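You operate a simulated robot arm through the tools that you are given. There is no shell and no other tool. Be economical: measure what you need, move in short steps, check, and stop when the job is done.

You run a simulated robot arm. Do the job below in one go: nothing can be reset, and whatever is moved stays where it is left.

Task
Wet-sand the crown of the blue ball: 1000 grit, then 2000.
Fine: with dry hands start the spinner on LOW, dip each pad in the water tub so that no dust flies and nothing scorches, lay each back on its spot, then stop the spinner and let it stand. Touch the turning ball only through the pad, from above; keep out of the splash ring. Drop, tip or break nothing, pinch no finger, spill no more than 20 ml.

The check looks at the end state, three seconds after you hand in, the way a careful person would. Anything else that was tipped, shoved, dropped, spilled or broken makes it a failure.

Robot
A 6-joint arm with a fingered hand, fixed in place. Base frame: the origin is at the foot of the arm, x ahead of it, y to its left, z up. Lengths are in m, angles in rad, forces in N, time in s.
With the tool pointing down near the work surface it reaches from about 0.32 to 0.64 m from the base axis. Its first joint turns from -2.897 to 2.897 rad. Payload 5 kg.
The tool frame sits at the grasp point between the pads (the TCP): z along the fingers, y along the line on which they close. The tips reach 0.043 m beyond it. The gripper opens to 0.144 m. The gripper's body begins 0.05 m behind the TCP. The gripper is a hand of 5 fingers: y runs from the thumb to the fingers, the wrist lies at [-0.021, -0.133, -0.233] in the tool frame, and closing takes about 1.5 s.
Orientation is told as [roll, pitch, yaw] about the base's x, y, z axes, in that order, counted from this pose: with the fingers straight down and the wrist toward the robot, the tool's x, y and z point along [0, 1, 0], [1, 0, 0] and [0, 0, -1] of the base frame.

Tools
- The arm moves only by the tool arm_command. Its argument "plan" is a list of rows, each a list of 7 numbers: the shift along the base's x, y, z in mm, then the turn, a rotation vector about the base's x, y, z in rad, then the opening in per cent of the stroke, from 0 (shut) to 100 (fully open). In form: [[x, y, z, ax, ay, az, jaw], ...]. A call has 1 to 8 rows; each row is the pose to reach, as a shift and turn from the pose commanded when the call began. Rows are played at 5 a second. More than 0.05 m and 0.15 rad between two rows, or a gripper value outside its range, and nothing of the call is played. Where a pose cannot be reached the arm comes as near as it can. A force on the tool above 90 N (or 10 N above the force at the start of the call, whichever is more), or a blocked arm, ends the call early, and 0.2 s more pass. The fingers move at their own pace (about 0.072 m/s each) and stop on an object; they squeeze with about 27 N. The grip force told is the motor's: it shows also when the fingers shut on nothing. Time passes only in rows, and 0.2 s behind the last, so rows that repeat a pose let the fingers close. It gives the time, the measured TCP pose, the force on the tool (base axes), the opening and the grip force at its end, in the units of the frame above (readings bear some noise), with the torque about the TCP (base axes, N m) and any sound that the robot's microphone picked up, and new pictures: "show" is both (left out), scene, wrist or none.
- Cameras (640 x 400 px; columns grow to the right, rows downward): "scene" is fixed at [0.0527, 0.5096, 1.1745]; the picture's right is [-0.33, -0.94, 0.00], its down [-0.20, 0.07, -0.98] and it looks along [0.92, -0.32, -0.21] (base axes); focal length 214 px, centre (320, 200). "wrist" rides on the gripper at [0.086, -0.108, -0.168] in the tool frame; the picture's right is [-0.80, 0.28, -0.53], its down [-0.54, -0.73, 0.42] and it looks along [-0.27, 0.63, 0.73] (tool axes); focal length 275 px, centre (320, 200). There is no depth. A picture from a camera that has moved, and an enlarged one, comes with that camera's place and axes in the base frame and with its lens. The place of the scene camera against the robot may be out by one fixed shift of up to 0.012 m in any direction.
- lift_body(by): slides the trunk up (or, below 0, down) by that many m; the arm rides with it, the base frame stays. It gives what a move gives, with no picture.
- set_grasp(shape): the hand has 5 fingers and takes this shape, open, in about a second: jaw (thumb against the fingers, like two jaws); tri (thumb and two fingers); tip (a fingertip pinch); poke (one finger out to press); point (the index stretched); flat (the hand flat); cup (the hand cupped); fist (a fist). The gripper value then closes the fingers along that shape, each until it touches; the sizes above hold for jaw. It gives what a move gives, with no picture.
- close_up(camera, box): a new picture of the part [left, top, right, bottom] of that camera's present view, enlarged. The clock stands still meanwhile.
- sign_off(): hands the job in; it is judged then, once.

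Go step by step. Nothing tells you positions but the pictures and the camera data: compare them with the known pose of the tool, close in by small moves and look again before you grip or let go. The budget is 120 turns and 200 pictures, counting those below and the enlarged ones. Unless the task says otherwise, let go and move clear before handing in, and close with one line.

The tools are called after "Call:" as name(argument=value, ...) on one line, values as JSON. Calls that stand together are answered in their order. arm_command: Moves the arm, as the interface text tells. Its arguments: {"type":"object","properties":{"plan":{"type":"array","items":{"type":"array","items":{"type":"number"}}},"show":{"type":"string","enum":["both","scene","wrist","none"]}},"required":["plan"]} The other tools are called the same way: lift_body (by) slides the trunk up or down; set_grasp (shape) gives the hand a shape; close_up (camera, box) takes an enlarged picture of a part of a camera's view; sign_off () hands the job in.

At the start:

```text
time: 0.0
ee_pos: [0.3688, 0.3906, 1.198]
tcp_rot: [0.0, 0.0, -0.001]
wrist_force: [0.3, 0.8, 1.2]
ft_torque: [-0.02, -0.02, 0.02]
gripper_width: 0.1436
finger_force: 0.1
shape: jaw
trunk travel left (down, up): [-0.525, 0.065]
```

scene: 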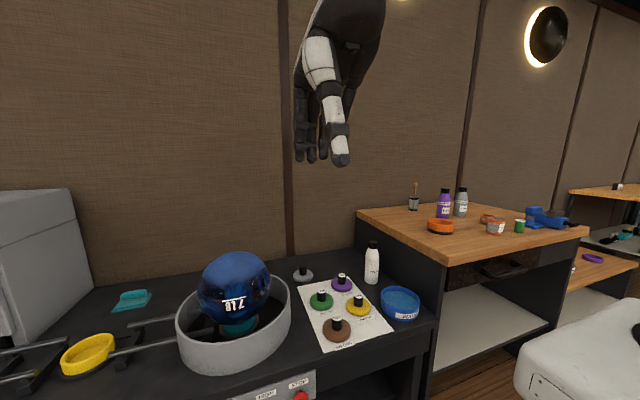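
wrist: 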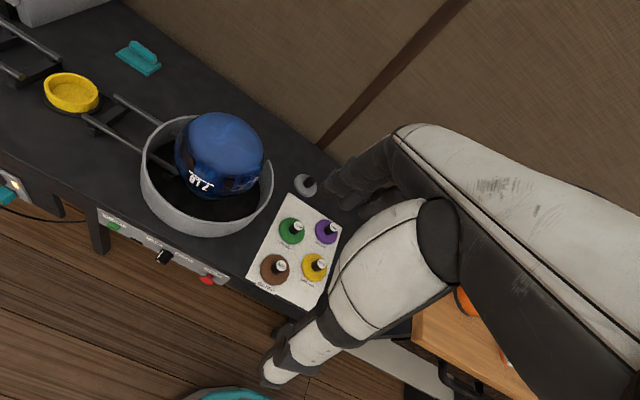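

I see a bench with a blue ball in a grey splash ring, four coloured pads on a white card, a blue water tub, and a control panel on the bench front. I'll enlarge the labels first.

Call:
close_up(camera="scene", box=[280, 230, 440, 360])

Call:
close_up(camera="scene", box=[160, 240, 330, 400])

Call:
close_up(camera="wrist", box=[80, 180, 240, 300])

Call:
close_up(camera="wrist", box=[240, 160, 350, 300])

```text
3.08 times, centred on (360, 295) of scene
camera zoom: at [0.0527, 0.5096, 1.1745], right [-0.33, -0.94, 0.0], down [-0.2, 0.07, -0.98], along [0.92, -0.32, -0.21], focal length 660 px, centre (197, -92)
```

zoom: 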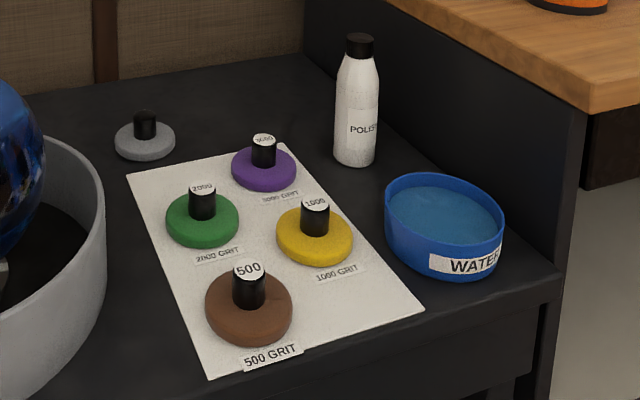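

```text
2.50 times, centred on (245, 320) of scene
camera zoom: at [0.0527, 0.5096, 1.1745], right [-0.33, -0.94, 0.0], down [-0.2, 0.07, -0.98], along [0.92, -0.32, -0.21], focal length 536 px, centre (508, -100)
```

zoom: 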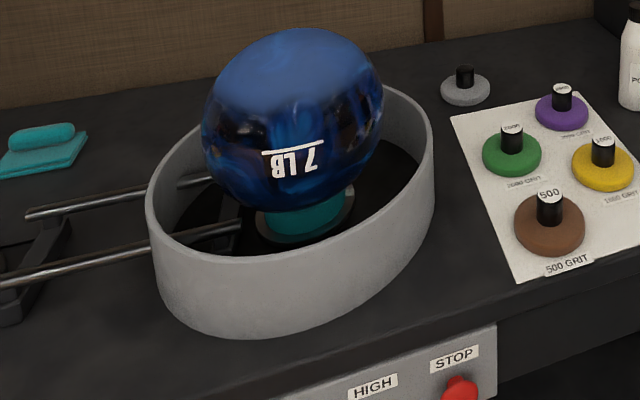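

```text
3.33 times, centred on (160, 240) of wrist
camera zoom: at [0.2614, 0.4769, 1.3648], right [0.28, -0.8, 0.53], down [-0.73, -0.54, -0.42], along [0.63, -0.27, -0.73], focal length 918 px, centre (853, 67)
```

zoom: 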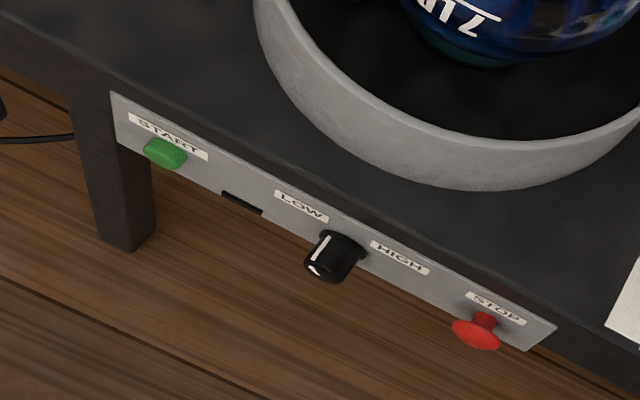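

```text
2.86 times, centred on (295, 230) of wrist
camera zoom: at [0.2614, 0.4769, 1.3648], right [0.28, -0.8, 0.53], down [-0.73, -0.54, -0.42], along [0.63, -0.27, -0.73], focal length 786 px, centre (391, 114)
```

zoom: 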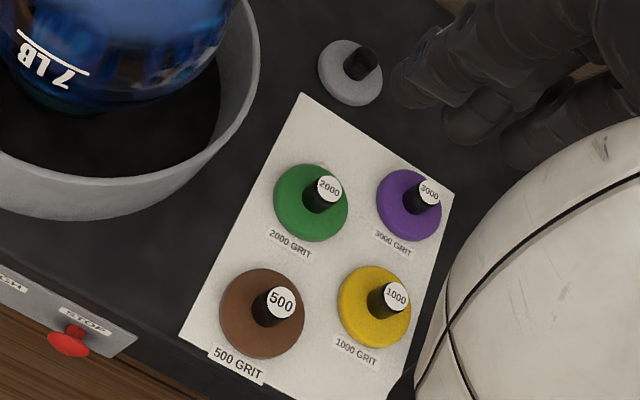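

The pads read 500 brown, 1000 yellow, 2000 green and 3000 purple. From triangulation the ball is near (0.71, 0.56, 0.76) and the panel face is at x≈0.5, z≈0.53. I'll lower the trunk a little and look at the knob closer.

Call:
lift_body(by=-0.15)

Call:
arm_command(plan=[[0, 40, 0, 0, 0, 0, 100], [0, 80, 0, 0, 0, 0, 100], [0, 120, 0, 0, 0, 0, 100], [0, 160, 0, 0, 0, 0, 100]])

```text
time: 1.8
ee_pos: [0.3702, 0.3896, 1.0477]
tcp_rot: [-0.002, 0.0, 0.0]
wrist_force: [-1.4, 0.8, 0.3]
ft_torque: [-0.04, -0.01, -0.02]
gripper_width: 0.1436
finger_force: 0.1
shape: jaw
trunk travel left (down, up): [-0.375, 0.215]
```

```text
time: 2.8
ee_pos: [0.3673, 0.5506, 1.046]
tcp_rot: [0.0, 0.003, -0.001]
wrist_force: [-0.2, 0.9, -0.4]
ft_torque: [-0.01, 0.01, -0.03]
gripper_width: 0.1435
finger_force: 0.1
shape: jaw
trunk travel left (down, up): [-0.375, 0.215]
camera wrist: at [0.2597, 0.6366, 1.2147], right [0.28, -0.8, 0.53], down [-0.73, -0.54, -0.42], along [0.63, -0.27, -0.73], focal length 275 px, centre (320, 200)
```

scene: 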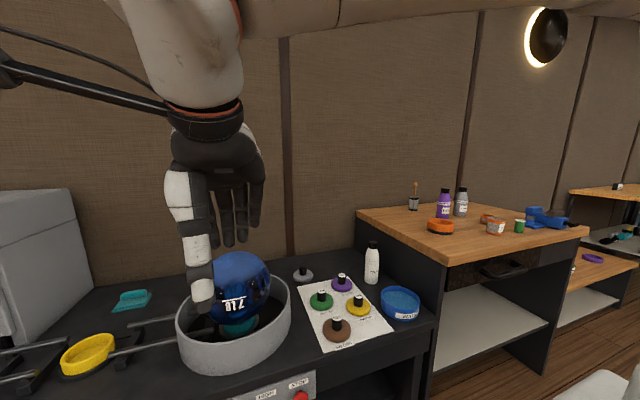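
wrist: 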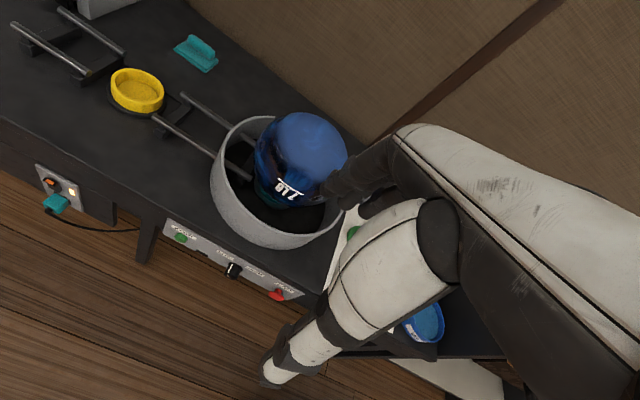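

The arm moves freely here. I'll inspect the panel and what looks like a power socket at the far left.

Call:
close_up(camera="wrist", box=[150, 210, 310, 310])

Call:
close_up(camera="wrist", box=[20, 150, 150, 250])

Call:
close_up(camera="wrist", box=[200, 90, 360, 250])

```text
4.00 times, centred on (230, 260) of wrist
camera zoom: at [0.2597, 0.6366, 1.2147], right [0.28, -0.8, 0.53], down [-0.73, -0.54, -0.42], along [0.63, -0.27, -0.73], focal length 1101 px, centre (680, -40)
```

zoom: 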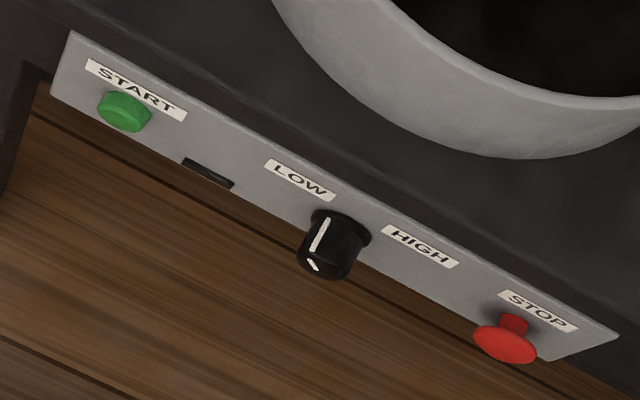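

```text
4.00 times, centred on (85, 200) of wrist
camera zoom: at [0.2597, 0.6366, 1.2147], right [0.28, -0.8, 0.53], down [-0.73, -0.54, -0.42], along [0.63, -0.27, -0.73], focal length 1101 px, centre (1260, 200)
```

zoom: 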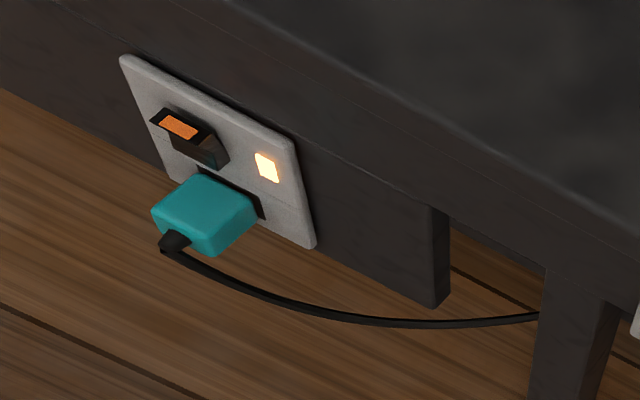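

```text
2.50 times, centred on (280, 170) of wrist
camera zoom: at [0.2597, 0.6366, 1.2147], right [0.28, -0.8, 0.53], down [-0.73, -0.54, -0.42], along [0.63, -0.27, -0.73], focal length 688 px, centre (420, 275)
```

zoom: 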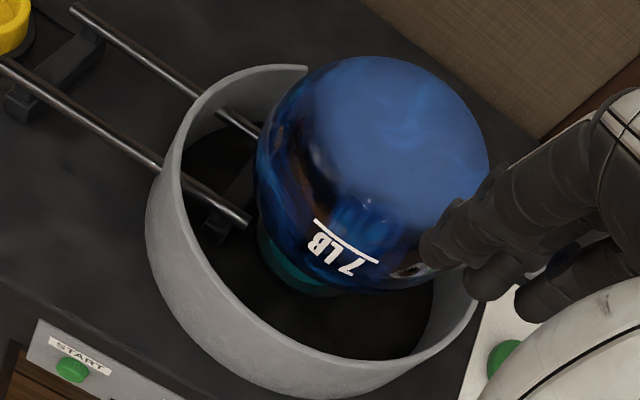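

Power is on and plugged in, and the knob's pointer seems to sit at LOW, about 45° to the upper left. Next I make a poke shape and tilt the fingers forward to press START.

Call:
set_grasp(shape="poke")

Call:
arm_command(plan=[[-10, 15, -10, 0, -0.14, 0, 100], [-20, 30, -30, 0, -0.28, 0, 100], [-30, 45, -60, 0, -0.42, 0, 100], [-40, 60, -90, 0, -0.56, 0, 100], [-50, 75, -120, 0, -0.7, 0, 100], [-60, 90, -150, 0, -0.84, 0, 100], [-65, 105, -180, 0, -0.98, 0, 100], [-67, 120, -210, 0, -1.1, 0, 100]])

```text
time: 3.6
ee_pos: [0.3675, 0.5505, 1.0493]
tcp_rot: [0.0, 0.001, 0.0]
wrist_force: [-0.5, -0.2, 0.3]
ft_torque: [0.01, 0.0, 0.0]
gripper_width: 0.0002
finger_force: 0.0
shape: poke
trunk travel left (down, up): [-0.375, 0.215]
```

```text
time: 5.5
ee_pos: [0.3027, 0.6721, 0.8383]
tcp_rot: [0.005, -1.101, -0.002]
wrist_force: [-1.0, -0.1, 1.8]
ft_torque: [0.01, 0.14, -0.03]
gripper_width: 0.0001
finger_force: 0.1
shape: poke
trunk travel left (down, up): [-0.375, 0.215]
camera wrist: at [0.104, 0.7579, 0.8171], right [-0.35, -0.8, 0.49], down [0.05, -0.54, -0.84], along [0.94, -0.27, 0.23], focal length 275 px, centre (320, 200)
```

scene: 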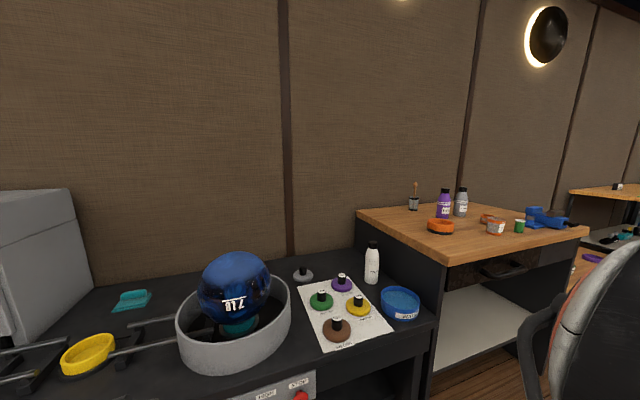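
wrist: 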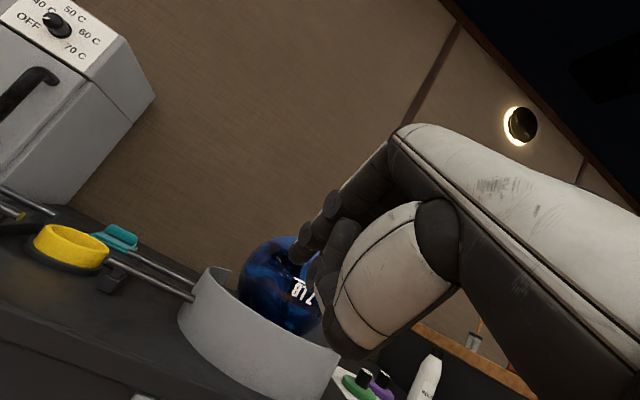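

The tilt was reached. The fingertip lies about 45–60 mm ahead of the TCP, and START is near (0.511, 0.675, 0.532). I'll lower to button height while staying clear in front of the panel.

Call:
lift_body(by=-0.2)

Call:
arm_command(plan=[[10, 0, -30, 0, 0, 0, 100], [20, -2, -60, 0, 0, 0, 100], [40, -4, -90, 0, 0, 0, 100], [60, -5, -95, 0, 0, 0, 100], [80, -5, -95, 0, 0, 0, 100]])

```text
time: 7.6
ee_pos: [0.3035, 0.6724, 0.6373]
tcp_rot: [0.0, -1.099, -0.001]
wrist_force: [0.1, -0.2, -0.1]
ft_torque: [-0.01, 0.01, 0.03]
gripper_width: 0.0
finger_force: 0.1
shape: poke
trunk travel left (down, up): [-0.175, 0.415]
```

```text
time: 8.8
ee_pos: [0.3834, 0.6683, 0.5437]
tcp_rot: [-0.001, -1.099, 0.0]
wrist_force: [-0.2, 0.6, 0.1]
ft_torque: [-0.03, -0.01, 0.01]
gripper_width: 0.0
finger_force: 0.1
shape: poke
trunk travel left (down, up): [-0.175, 0.415]
camera wrist: at [0.184, 0.7536, 0.5232], right [-0.35, -0.8, 0.5], down [0.05, -0.54, -0.84], along [0.94, -0.27, 0.23], focal length 275 px, centre (320, 200)
```

scene: 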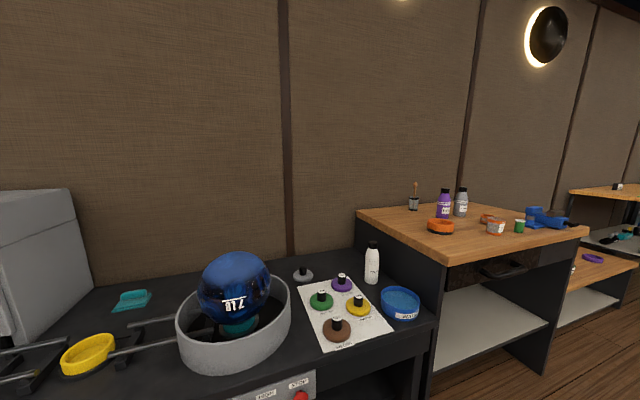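
wrist: 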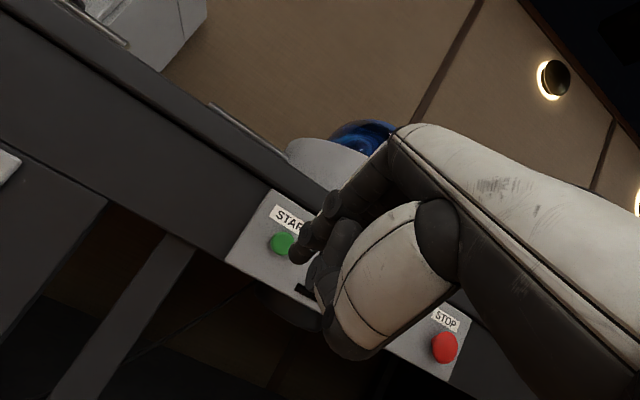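

The fingertip and START line up: the predicted pixel matches the image. I'll advance straight along +x until it presses.

Call:
arm_command(plan=[[30, 0, 0, 0, 0, 0, 100], [50, 0, 0, 0, 0, 0, 100], [58, 0, 0, 0, 0, 0, 100], [64, 0, 0, 0, 0, 0, 100]], show="wrist")

```text
time: 9.8
ee_pos: [0.4466, 0.6667, 0.5434]
tcp_rot: [-0.001, -1.098, 0.001]
wrist_force: [0.9, -0.7, 0.1]
ft_torque: [0.03, 0.01, 0.02]
gripper_width: 0.0
finger_force: 0.1
shape: poke
trunk travel left (down, up): [-0.175, 0.415]
camera wrist: at [0.2487, 0.7528, 0.5227], right [-0.35, -0.8, 0.5], down [0.05, -0.54, -0.84], along [0.94, -0.27, 0.23], focal length 275 px, centre (320, 200)
```

wrist: 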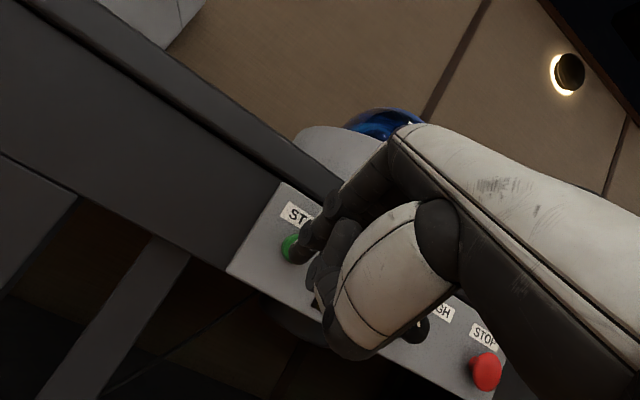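

The fingertip is nearly at the button but a few mm to its right. I'll shift +y by 6 mm and press in small steps.

Call:
arm_command(plan=[[0, 6, 1, 0, 0, 0, 100], [5, 6, 1, 0, 0, 0, 100], [9, 6, 1, 0, 0, 0, 100], [13, 6, 1, 0, 0, 0, 100]], show="wrist")

```text
time: 10.8
ee_pos: [0.4598, 0.673, 0.5429]
tcp_rot: [0.001, -1.1, -0.001]
wrist_force: [-1.9, -0.9, 0.9]
ft_torque: [-0.01, 0.04, -0.02]
gripper_width: 0.0
finger_force: 0.0
shape: poke
trunk travel left (down, up): [-0.175, 0.415]
heard: click
camera wrist: at [0.2616, 0.7587, 0.5228], right [-0.35, -0.8, 0.5], down [0.05, -0.54, -0.84], along [0.94, -0.27, 0.23], focal length 275 px, centre (320, 200)
```

wrist: 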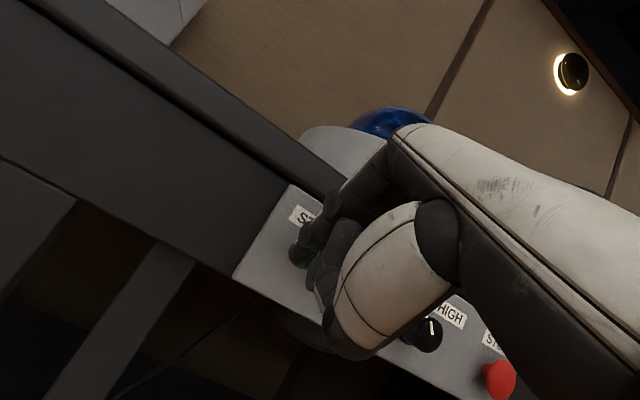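

A click was heard. I'll back straight off and check that the ball is turning, and how fast.

Call:
arm_command(plan=[[-40, 0, 0, 0, 0, 0, 100], [-80, 0, 0, 0, 0, 0, 100], [-120, 0, 0, 0, 0, 0, 100]], show="both")

Call:
close_up(camera="wrist", box=[200, 180, 480, 380])

Call:
close_up(camera="scene", box=[160, 230, 330, 400])

```text
time: 11.6
ee_pos: [0.3381, 0.6722, 0.5439]
tcp_rot: [0.0, -1.098, -0.002]
wrist_force: [0.8, -0.2, -0.5]
ft_torque: [0.03, 0.01, 0.02]
gripper_width: 0.0
finger_force: 0.0
shape: poke
trunk travel left (down, up): [-0.175, 0.415]
camera wrist: at [0.1406, 0.758, 0.5226], right [-0.35, -0.8, 0.5], down [0.05, -0.54, -0.84], along [0.94, -0.27, 0.23], focal length 275 px, centre (320, 200)
```

scene: 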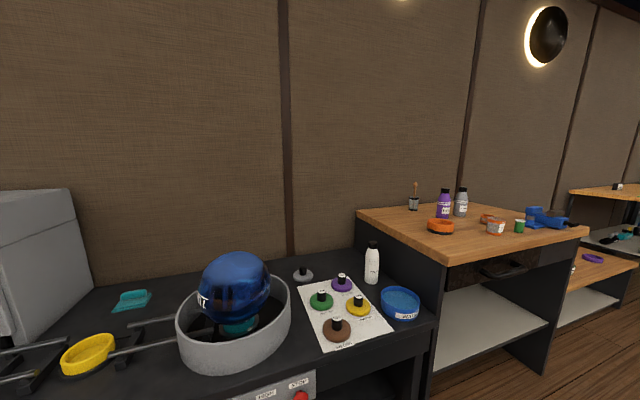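
wrist: 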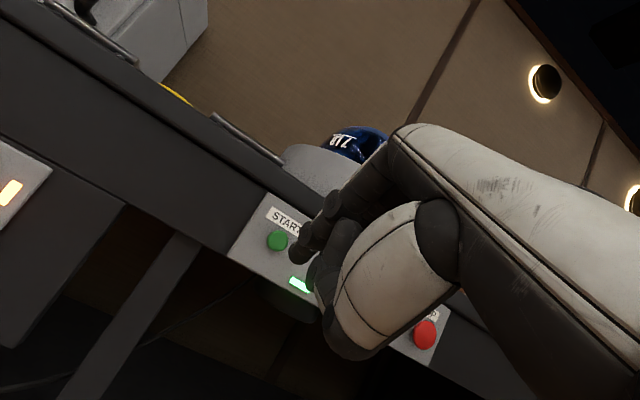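

```text
2.00 times, centred on (340, 280) of wrist
camera zoom: at [0.1406, 0.758, 0.5226], right [-0.35, -0.8, 0.5], down [0.05, -0.54, -0.84], along [0.94, -0.27, 0.23], focal length 551 px, centre (280, 40)
```

zoom: 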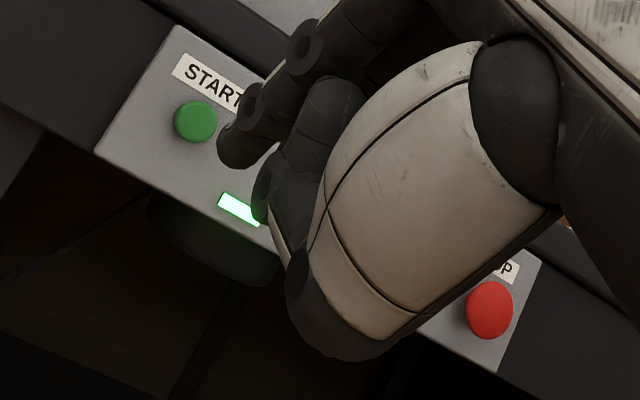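

```text
2.35 times, centred on (245, 315) of scene
camera zoom: at [0.0527, 0.5096, 1.1745], right [-0.33, -0.94, 0.0], down [-0.2, 0.07, -0.98], along [0.92, -0.32, -0.21], focal length 505 px, centre (496, -71)
```

zoom: 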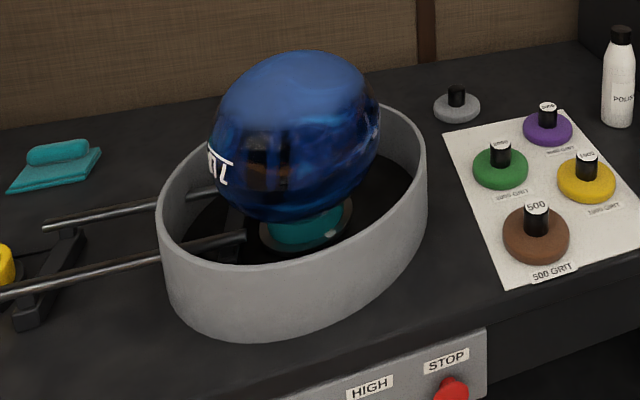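

The lamp is green and the ball is turning on LOW. I'll now raise the trunk, straighten the hand, and go toward the pads.

Call:
lift_body(by=0.2)

Call:
arm_command(plan=[[0, -30, 30, 0, 0.14, 0, 100], [0, -70, 60, 0, 0.28, 0, 100], [0, -110, 90, 0, 0.42, 0, 100], [0, -150, 110, 0, 0.56, 0, 100], [0, -190, 130, 0, 0.7, 0, 100], [0, -230, 140, 0, 0.84, 0, 100], [0, -270, 150, 0, 0.98, 0, 100], [0, -310, 156, 0, 1.1, 0, 100]], show="none")

Call:
set_grasp(shape="jaw")

Call:
arm_command(plan=[[30, -30, 0, 0, 0, 0, 100], [60, -60, 0, 0, 0, 0, 100], [90, -90, 0, 0, 0, 0, 100], [120, -120, 0, 0, 0, 0, 100], [150, -150, 0, 0, 0, 0, 100]])

```text
time: 13.8
ee_pos: [0.3388, 0.6718, 0.7442]
tcp_rot: [-0.001, -1.099, 0.002]
wrist_force: [-0.2, 0.2, 0.6]
ft_torque: [-0.01, 0.05, -0.03]
gripper_width: 0.0
finger_force: 0.0
shape: poke
trunk travel left (down, up): [-0.375, 0.215]
```

```text
time: 15.6
ee_pos: [0.3384, 0.3614, 0.899]
tcp_rot: [0.0, 0.003, 0.003]
wrist_force: [-0.3, 1.3, 0.0]
ft_torque: [-0.06, 0.01, 0.0]
gripper_width: 0.0
finger_force: 0.1
shape: poke
trunk travel left (down, up): [-0.375, 0.215]
```

```text
time: 16.5
ee_pos: [0.3382, 0.3611, 0.8989]
tcp_rot: [0.0, 0.001, 0.0]
wrist_force: [1.0, 0.0, 0.4]
ft_torque: [0.0, 0.0, 0.04]
gripper_width: 0.1437
finger_force: 0.1
shape: jaw
trunk travel left (down, up): [-0.375, 0.215]
```

```text
time: 17.7
ee_pos: [0.4874, 0.2115, 0.8996]
tcp_rot: [0.001, 0.001, 0.001]
wrist_force: [0.1, 0.3, 0.4]
ft_torque: [-0.04, -0.01, -0.01]
gripper_width: 0.1441
finger_force: 0.0
shape: jaw
trunk travel left (down, up): [-0.375, 0.215]
camera wrist: at [0.3789, 0.2975, 1.0671], right [0.29, -0.8, 0.53], down [-0.73, -0.54, -0.42], along [0.63, -0.27, -0.73], focal length 275 px, centre (320, 200)
```

scene: 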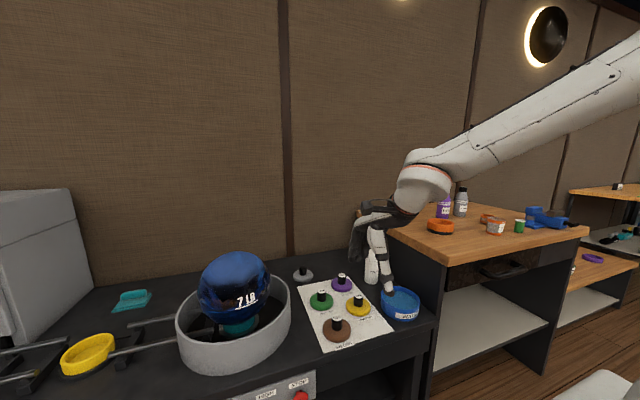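
wrist: 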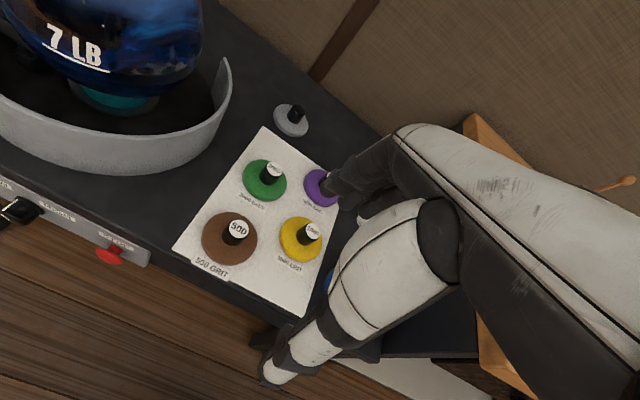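

The pads are well in view. I'll take a close-up here, then a second one from a sideways-shifted position to triangulate accurately.

Call:
close_up(camera="wrist", box=[170, 90, 350, 320])

Call:
arm_command(plan=[[0, 40, 0, 0, 0, 0, 100], [0, 80, 0, 0, 0, 0, 100], [0, 120, 0, 0, 0, 0, 100], [0, 160, 0, 0, 0, 0, 100]], show="none")

Call:
close_up(camera="wrist", box=[270, 100, 450, 330])

```text
1.74 times, centred on (260, 205) of wrist
camera zoom: at [0.3789, 0.2975, 1.0671], right [0.29, -0.8, 0.53], down [-0.73, -0.54, -0.42], along [0.63, -0.27, -0.73], focal length 479 px, centre (424, 191)
```

zoom: 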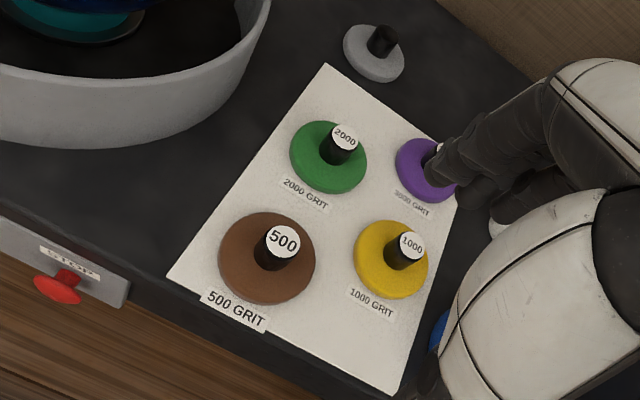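

```text
time: 18.7
ee_pos: [0.4892, 0.3717, 0.8988]
tcp_rot: [0.001, 0.002, -0.001]
wrist_force: [-0.4, -0.2, 0.3]
ft_torque: [0.01, -0.01, 0.0]
gripper_width: 0.1442
finger_force: 0.2
shape: jaw
trunk travel left (down, up): [-0.375, 0.215]
```

```text
1.74 times, centred on (360, 215) of wrist
camera zoom: at [0.3813, 0.457, 1.0669], right [0.28, -0.8, 0.53], down [-0.73, -0.54, -0.42], along [0.63, -0.27, -0.73], focal length 479 px, centre (250, 174)
```

zoom: 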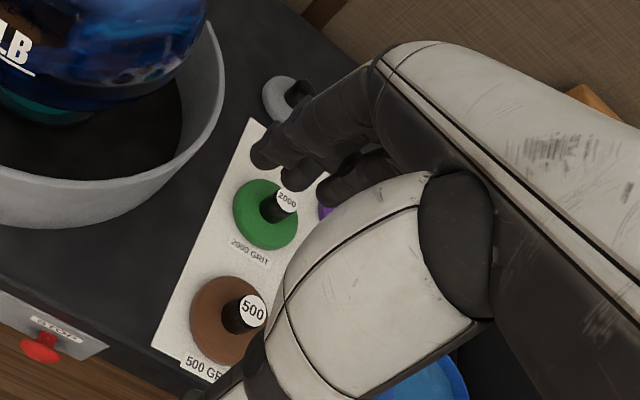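

From triangulation the knob tops are at z≈0.68: 1000 at (0.644, 0.148) and 2000 at (0.715, 0.260). Before picking anything up I'll check that a straight-down hand can reach high above the ball's crown.

Call:
arm_command(plan=[[10, 10, 50, 0, 0, 0, 100], [20, 20, 100, 0, 0, 0, 100], [50, 50, 130, 0, 0, 0, 100], [80, 80, 130, 0, 0, 0, 100], [115, 110, 130, 0, 0, 0, 100], [145, 140, 130, 0, 0, 0, 100], [180, 165, 130, 0, 0, 0, 100], [215, 185, 130, 0, 0, 0, 100]])

```text
refused: row 1 steps farther than a row can; nothing moved
```

The first step was too long, so I'll resend with shorter ones.

Call:
arm_command(plan=[[10, 10, 40, 0, 0, 0, 100], [20, 20, 80, 0, 0, 0, 100], [45, 45, 110, 0, 0, 0, 100], [75, 75, 130, 0, 0, 0, 100], [110, 105, 130, 0, 0, 0, 100], [145, 140, 130, 0, 0, 0, 100], [180, 165, 130, 0, 0, 0, 100], [215, 185, 130, 0, 0, 0, 100]])

```text
time: 20.5
ee_pos: [0.6754, 0.5405, 1.0278]
tcp_rot: [0.003, -0.001, 0.001]
wrist_force: [-1.7, -2.2, 2.3]
ft_torque: [0.11, -0.19, -0.01]
gripper_width: 0.144
finger_force: 0.0
shape: jaw
out of reach, approached as far as the arm can: row 8
trunk travel left (down, up): [-0.375, 0.215]
camera wrist: at [0.567, 0.625, 1.1948], right [0.28, -0.8, 0.53], down [-0.73, -0.54, -0.43], along [0.63, -0.27, -0.73], focal length 275 px, centre (320, 200)
```

scene: 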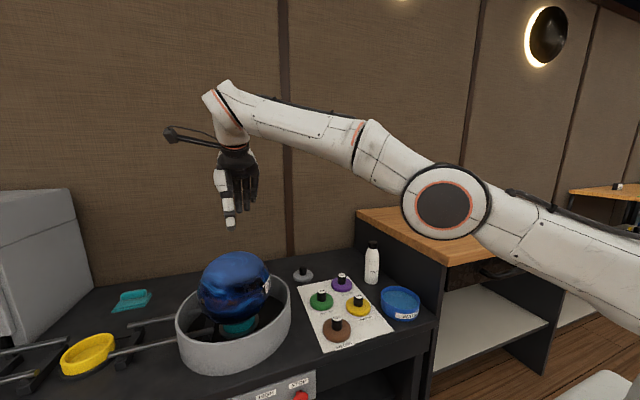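
wrist: 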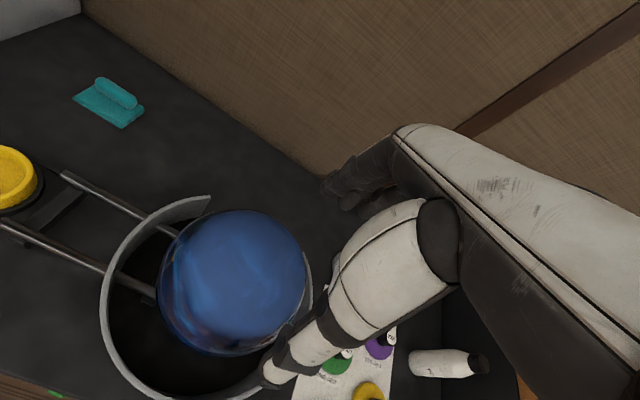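

The hand reached (0.675, 0.54) at a stretch. The ball centre is near (0.697, 0.554, 0.784), so the crown is at about 0.89. I'll raise the trunk and turn the wrist toward the base, then test again.

Call:
lift_body(by=0.12)

Call:
arm_command(plan=[[0, 0, -20, 0, 0, 0.14, 100], [0, 0, -40, 0, 0, 0.28, 100], [0, 0, -60, 0, 0, 0.42, 100], [5, 5, -80, 0, 0, 0.56, 100], [12, 10, -90, 0, 0, 0.66, 100], [22, 14, -90, 0, 0, 0.66, 100]])

```text
time: 22.0
ee_pos: [0.6777, 0.541, 1.1431]
tcp_rot: [0.001, 0.002, -0.002]
wrist_force: [0.0, 0.1, -0.1]
ft_torque: [0.03, 0.03, 0.03]
gripper_width: 0.144
finger_force: 0.0
shape: jaw
trunk travel left (down, up): [-0.495, 0.095]
```

```text
time: 23.4
ee_pos: [0.6998, 0.5562, 1.0518]
tcp_rot: [-0.001, 0.0, 0.661]
wrist_force: [-0.3, 0.4, -0.1]
ft_torque: [0.0, 0.01, 0.03]
gripper_width: 0.1441
finger_force: 0.1
shape: jaw
trunk travel left (down, up): [-0.495, 0.095]
camera wrist: at [0.5613, 0.557, 1.2204], right [0.71, -0.45, 0.53], down [-0.24, -0.87, -0.42], along [0.66, 0.17, -0.73], focal length 275 px, centre (320, 200)
```

scene: 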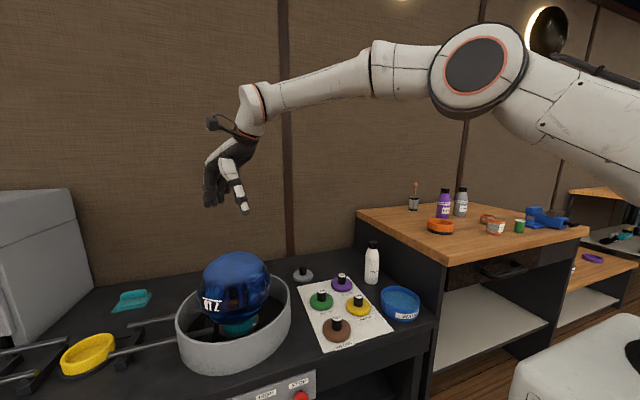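
wrist: 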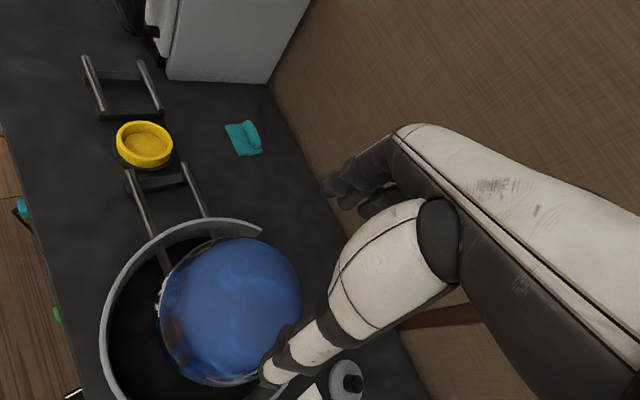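

The crown is reachable with a straight-down hand. I'll now go back over the 1000 pad at a safe height, turning the wrist back to square.

Call:
arm_command(plan=[[-10, -45, 0, 0, 0, -0.1, 90], [-20, -90, 0, 0, 0, -0.2, 80], [-30, -135, 0, 0, 0, -0.3, 70], [-40, -180, -10, 0, 0, -0.4, 60], [-50, -220, -25, 0, 0, -0.5, 60], [-56, -260, -50, 0, 0, -0.6, 60], [-56, -300, -80, 0, 0, -0.661, 60], [-56, -335, -115, 0, 0, -0.661, 60]], show="none")

Call:
arm_command(plan=[[0, -30, -35, 0, 0, 0, 60], [0, -55, -75, 0, 0, 0, 60], [0, -72, -115, 0, 0, 0, 60], [0, -72, -130, 0, 0, 0, 60]])

```text
time: 25.2
ee_pos: [0.6418, 0.2223, 0.9375]
tcp_rot: [0.002, -0.001, -0.001]
wrist_force: [0.5, 0.4, 0.2]
ft_torque: [-0.03, 0.0, -0.02]
gripper_width: 0.0866
finger_force: 0.0
shape: jaw
trunk travel left (down, up): [-0.495, 0.095]
```

```text
time: 26.2
ee_pos: [0.6435, 0.1473, 0.8084]
tcp_rot: [0.001, 0.002, 0.001]
wrist_force: [1.2, -0.3, 1.8]
ft_torque: [0.04, 0.02, 0.04]
gripper_width: 0.0867
finger_force: 0.0
shape: jaw
trunk travel left (down, up): [-0.495, 0.095]
camera wrist: at [0.5358, 0.2343, 0.9757], right [0.28, -0.8, 0.53], down [-0.73, -0.54, -0.42], along [0.63, -0.27, -0.73], focal length 275 px, centre (320, 200)
```

scene: 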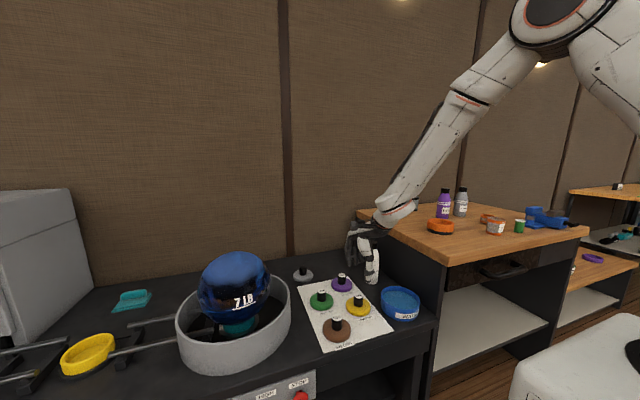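
wrist: 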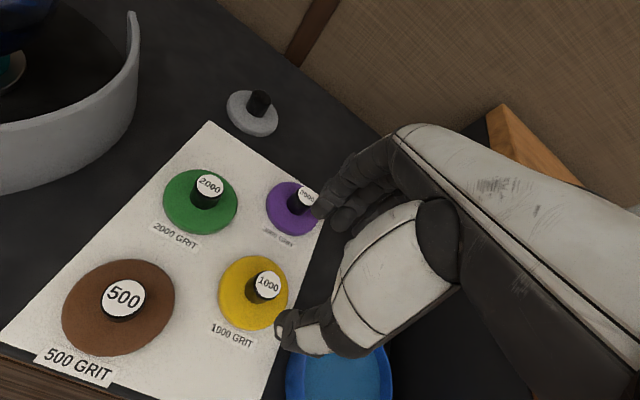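

The predicted pixel for the 1000 knob matches (268, 282 against 269, 284), so the position is good. I'll descend in steps and look once more before gripping.

Call:
arm_command(plan=[[0, 0, -30, 0, 0, 0, 60], [0, 0, -55, 0, 0, 0, 60], [0, 0, -75, 0, 0, 0, 60], [0, 0, -90, 0, 0, 0, 60]])

Call:
close_up(camera="wrist", box=[240, 170, 420, 370])

Call:
close_up(camera="scene", box=[290, 200, 450, 340])

```text
time: 27.2
ee_pos: [0.6441, 0.1478, 0.7185]
tcp_rot: [0.001, 0.0, -0.002]
wrist_force: [0.0, -0.3, -0.2]
ft_torque: [-0.03, 0.0, 0.0]
gripper_width: 0.0869
finger_force: 0.0
shape: jaw
trunk travel left (down, up): [-0.495, 0.095]
camera wrist: at [0.5364, 0.2349, 0.8869], right [0.28, -0.8, 0.53], down [-0.73, -0.54, -0.42], along [0.63, -0.27, -0.73], focal length 275 px, centre (320, 200)
```

scene: 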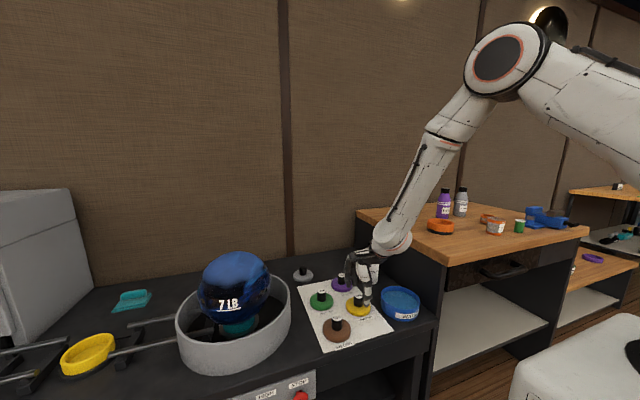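
wrist: 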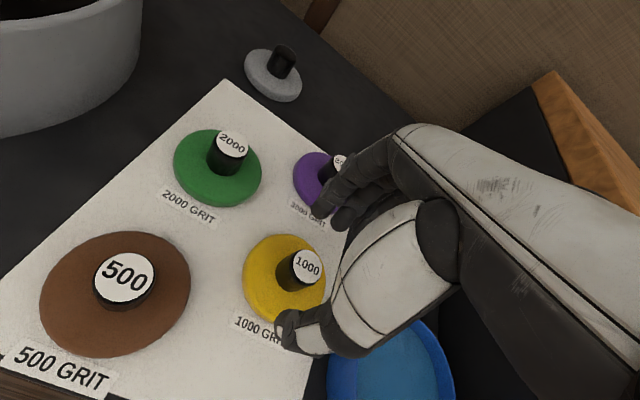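

```text
2.00 times, centred on (330, 270) of wrist
camera zoom: at [0.5364, 0.2349, 0.8869], right [0.28, -0.8, 0.53], down [-0.73, -0.54, -0.42], along [0.63, -0.27, -0.73], focal length 551 px, centre (300, 60)
```

zoom: 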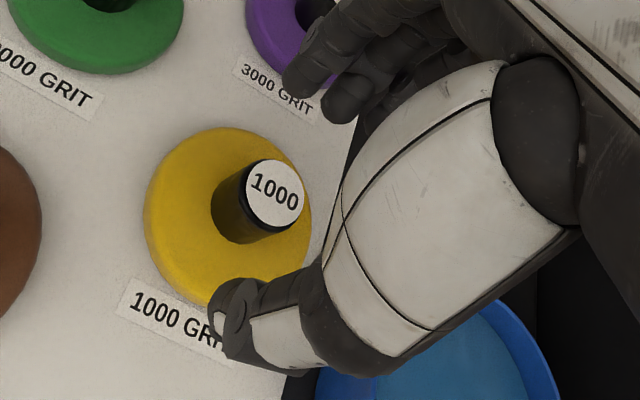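

```text
2.86 times, centred on (370, 270) of scene
camera zoom: at [0.0527, 0.5096, 1.1745], right [-0.33, -0.94, 0.0], down [-0.2, 0.07, -0.98], along [0.92, -0.32, -0.21], focal length 613 px, centre (177, 0)
```

zoom: 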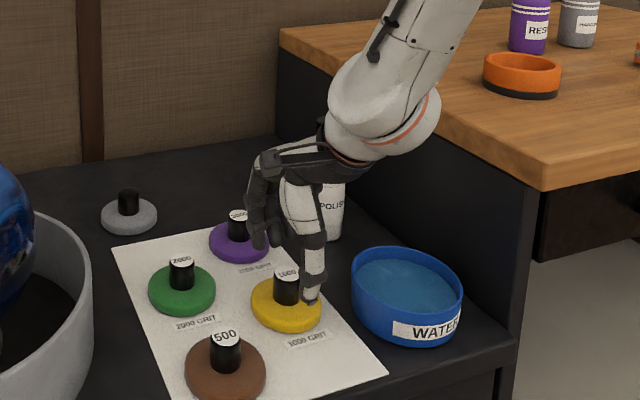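

Thumb and fingers straddle the knob evenly. I'll go down 23 mm more and close.

Call:
arm_command(plan=[[0, 0, -12, 0, 0, 0, 60], [0, 0, -23, 0, 0, 0, 60], [0, 0, -23, 0, 0, 0, 60], [0, 0, -23, 0, 0, 0, 20], [0, 0, -23, 0, 0, 0, 0], [0, 0, -23, 0, 0, 0, 0], [0, 0, -23, 0, 0, 0, 0], [0, 0, -23, 0, 0, 0, 0]], show="wrist")

Call:
close_up(camera="scene", box=[290, 220, 430, 340])

```text
time: 29.0
ee_pos: [0.6447, 0.1485, 0.6952]
tcp_rot: [0.001, 0.001, 0.0]
wrist_force: [-0.1, 0.0, 0.7]
ft_torque: [0.0, -0.04, 0.01]
gripper_width: 0.0246
finger_force: 26.9
shape: jaw
trunk travel left (down, up): [-0.495, 0.095]
camera wrist: at [0.5358, 0.234, 0.8634], right [0.28, -0.8, 0.53], down [-0.73, -0.54, -0.42], along [0.63, -0.27, -0.73], focal length 275 px, centre (320, 200)
```

wrist: 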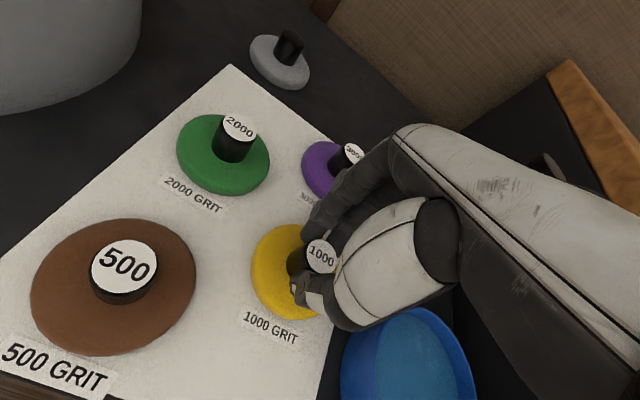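

```text
3.33 times, centred on (360, 280) of scene
camera zoom: at [0.0527, 0.5096, 1.1745], right [-0.33, -0.94, 0.0], down [-0.2, 0.07, -0.98], along [0.92, -0.32, -0.21], focal length 715 px, centre (187, -67)
```

zoom: 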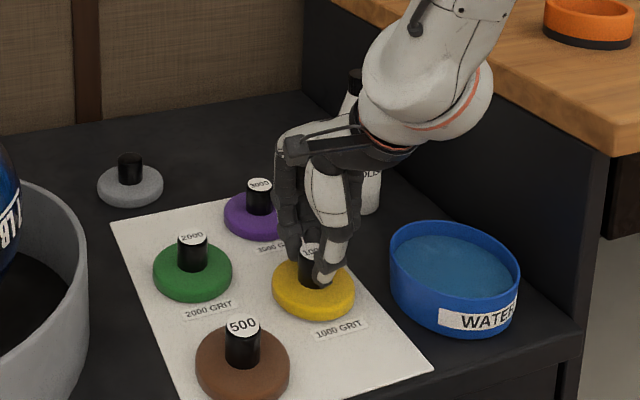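

The knob is held (25 mm, 27 N). I'll lift straight up and look for the tub to measure its rim accurately.

Call:
arm_command(plan=[[0, 0, 15, 0, 0, 0, 0], [0, 0, 40, 0, 0, 0, 0], [0, 20, 80, 0, 0, 0, 0], [-10, 50, 115, 0, 0, 0, 0], [-20, 80, 140, 0, 0, 0, 0], [-30, 80, 150, 0, 0, 0, 0]])

```text
time: 30.4
ee_pos: [0.6152, 0.2272, 0.8474]
tcp_rot: [0.0, 0.002, 0.0]
wrist_force: [-0.1, -1.0, 0.1]
ft_torque: [-0.03, 0.03, -0.01]
gripper_width: 0.0246
finger_force: 27.1
shape: jaw
trunk travel left (down, up): [-0.495, 0.095]
camera wrist: at [0.5071, 0.314, 1.0139], right [0.28, -0.8, 0.53], down [-0.73, -0.54, -0.42], along [0.63, -0.27, -0.73], focal length 275 px, centre (320, 200)
```

scene: 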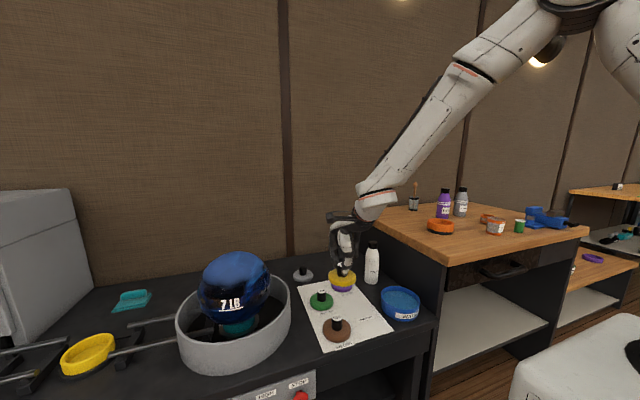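
wrist: 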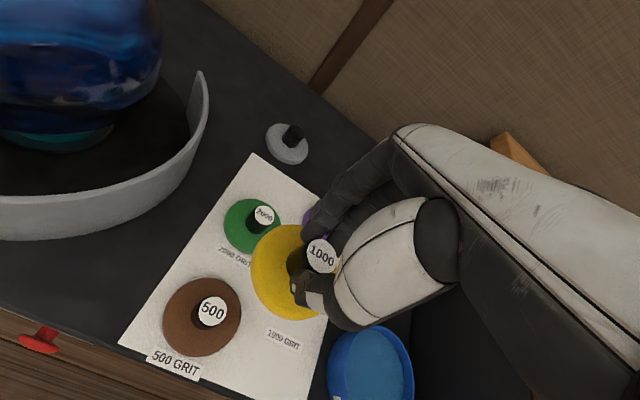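

The pad is lifted cleanly and the tub shows in the wrist view. I'll zoom on the tub from both cameras.

Call:
close_up(camera="wrist", box=[280, 280, 472, 400])

Call:
close_up(camera="scene", box=[370, 275, 434, 330])

```text
3.33 times, centred on (376, 340) of wrist
camera zoom: at [0.5071, 0.314, 1.0139], right [0.28, -0.8, 0.53], down [-0.73, -0.54, -0.42], along [0.63, -0.27, -0.73], focal length 918 px, centre (133, -267)
```

zoom: 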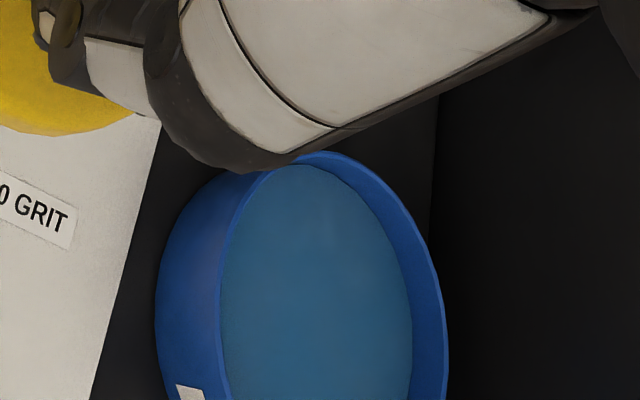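

```text
7.27 times, centred on (402, 302) of scene
camera zoom: at [0.0527, 0.5096, 1.1745], right [-0.33, -0.94, 0.0], down [-0.2, 0.07, -0.98], along [0.92, -0.32, -0.21], focal length 1560 px, centre (-276, -546)
```

zoom: 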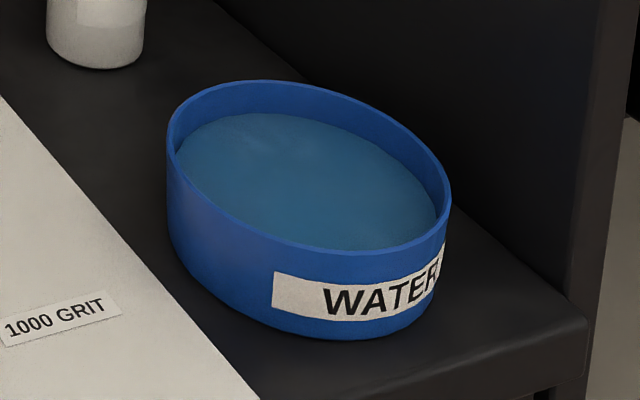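

Both views agree on the tub centre at about (0.595, 0.003), rim z≈0.668, inner radius about 60 mm and water about 15 mm below the rim. I'll carry the pad above it.

Call:
arm_command(plan=[[-5, -45, -5, 0, 0, 0, 0], [-10, -90, -10, 0, 0, 0, 0], [-15, -135, -15, 0, 0, 0, 0], [-20, -180, -25, 0, 0, 0, 0], [-20, -224, -45, 0, 0, 0, 0], [-20, -224, -60, 0, 0, 0, 0], [-20, -224, -60, 0, 0, 0, 0]])

Call:
close_up(camera="scene", box=[350, 220, 450, 330])

Call:
close_up(camera="wrist", box=[200, 200, 420, 390])

```text
time: 32.0
ee_pos: [0.5902, 0.02, 0.8156]
tcp_rot: [-0.036, 0.012, -0.02]
wrist_force: [0.2, 0.5, 0.3]
ft_torque: [-0.03, 0.01, -0.07]
gripper_width: 0.0243
finger_force: 26.7
shape: jaw
out of reach, approached as far as the arm can: row 5, 6, 7
trunk travel left (down, up): [-0.495, 0.095]
camera wrist: at [0.4861, 0.1128, 0.9809], right [0.28, -0.78, 0.56], down [-0.74, -0.54, -0.4], along [0.61, -0.3, -0.73], focal length 275 px, centre (320, 200)
```

scene: 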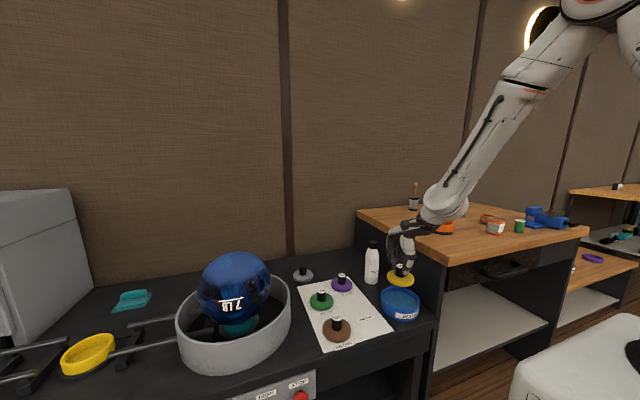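
wrist: 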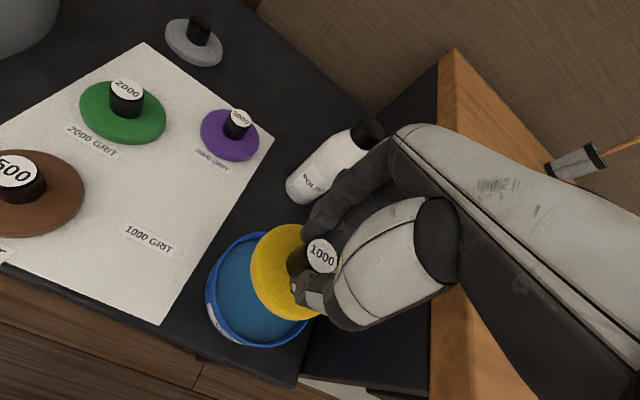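

```text
3.64 times, centred on (400, 275) of scene
camera zoom: at [0.0527, 0.5096, 1.1745], right [-0.33, -0.94, 0.0], down [-0.2, 0.07, -0.98], along [0.92, -0.32, -0.21], focal length 780 px, centre (29, -73)
```

zoom: 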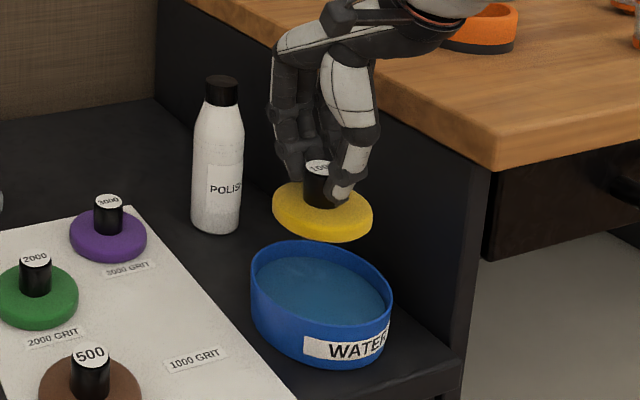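

```text
2.11 times, centred on (310, 295) of wrist
camera zoom: at [0.4861, 0.1128, 0.9809], right [0.28, -0.78, 0.56], down [-0.74, -0.54, -0.4], along [0.61, -0.3, -0.73], focal length 580 px, centre (341, 0)
```

zoom: 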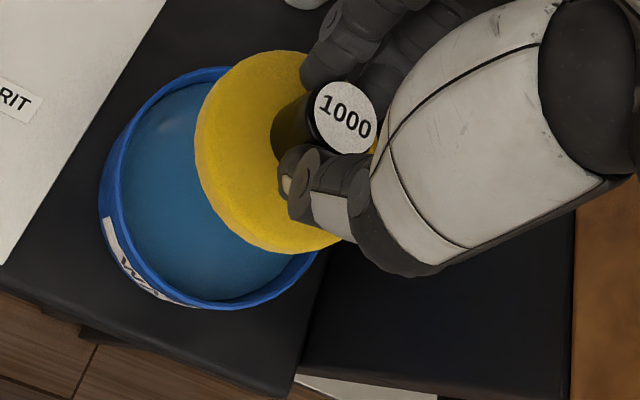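

The arm hits a limit just short of the tub with the hand square. I'll back off slightly and turn the hand to bring the wrist toward +y.

Call:
arm_command(plan=[[0, 40, 20, 0, 0, 0, 0], [0, 40, 20, 0, 0, -0.14, 0], [0, 40, 20, 0, 0, -0.28, 0], [0, 40, 20, 0, 0, -0.42, 0], [0, 20, 10, 0, 0, -0.5, 0], [0, 0, 0, 0, 0, -0.5, 0]], show="none")

```text
time: 33.4
ee_pos: [0.5903, 0.0174, 0.8147]
tcp_rot: [0.001, 0.0, -0.502]
wrist_force: [0.4, -1.1, -1.5]
ft_torque: [0.0, -0.01, -0.02]
gripper_width: 0.0241
finger_force: 27.4
shape: jaw
trunk travel left (down, up): [-0.495, 0.095]
```

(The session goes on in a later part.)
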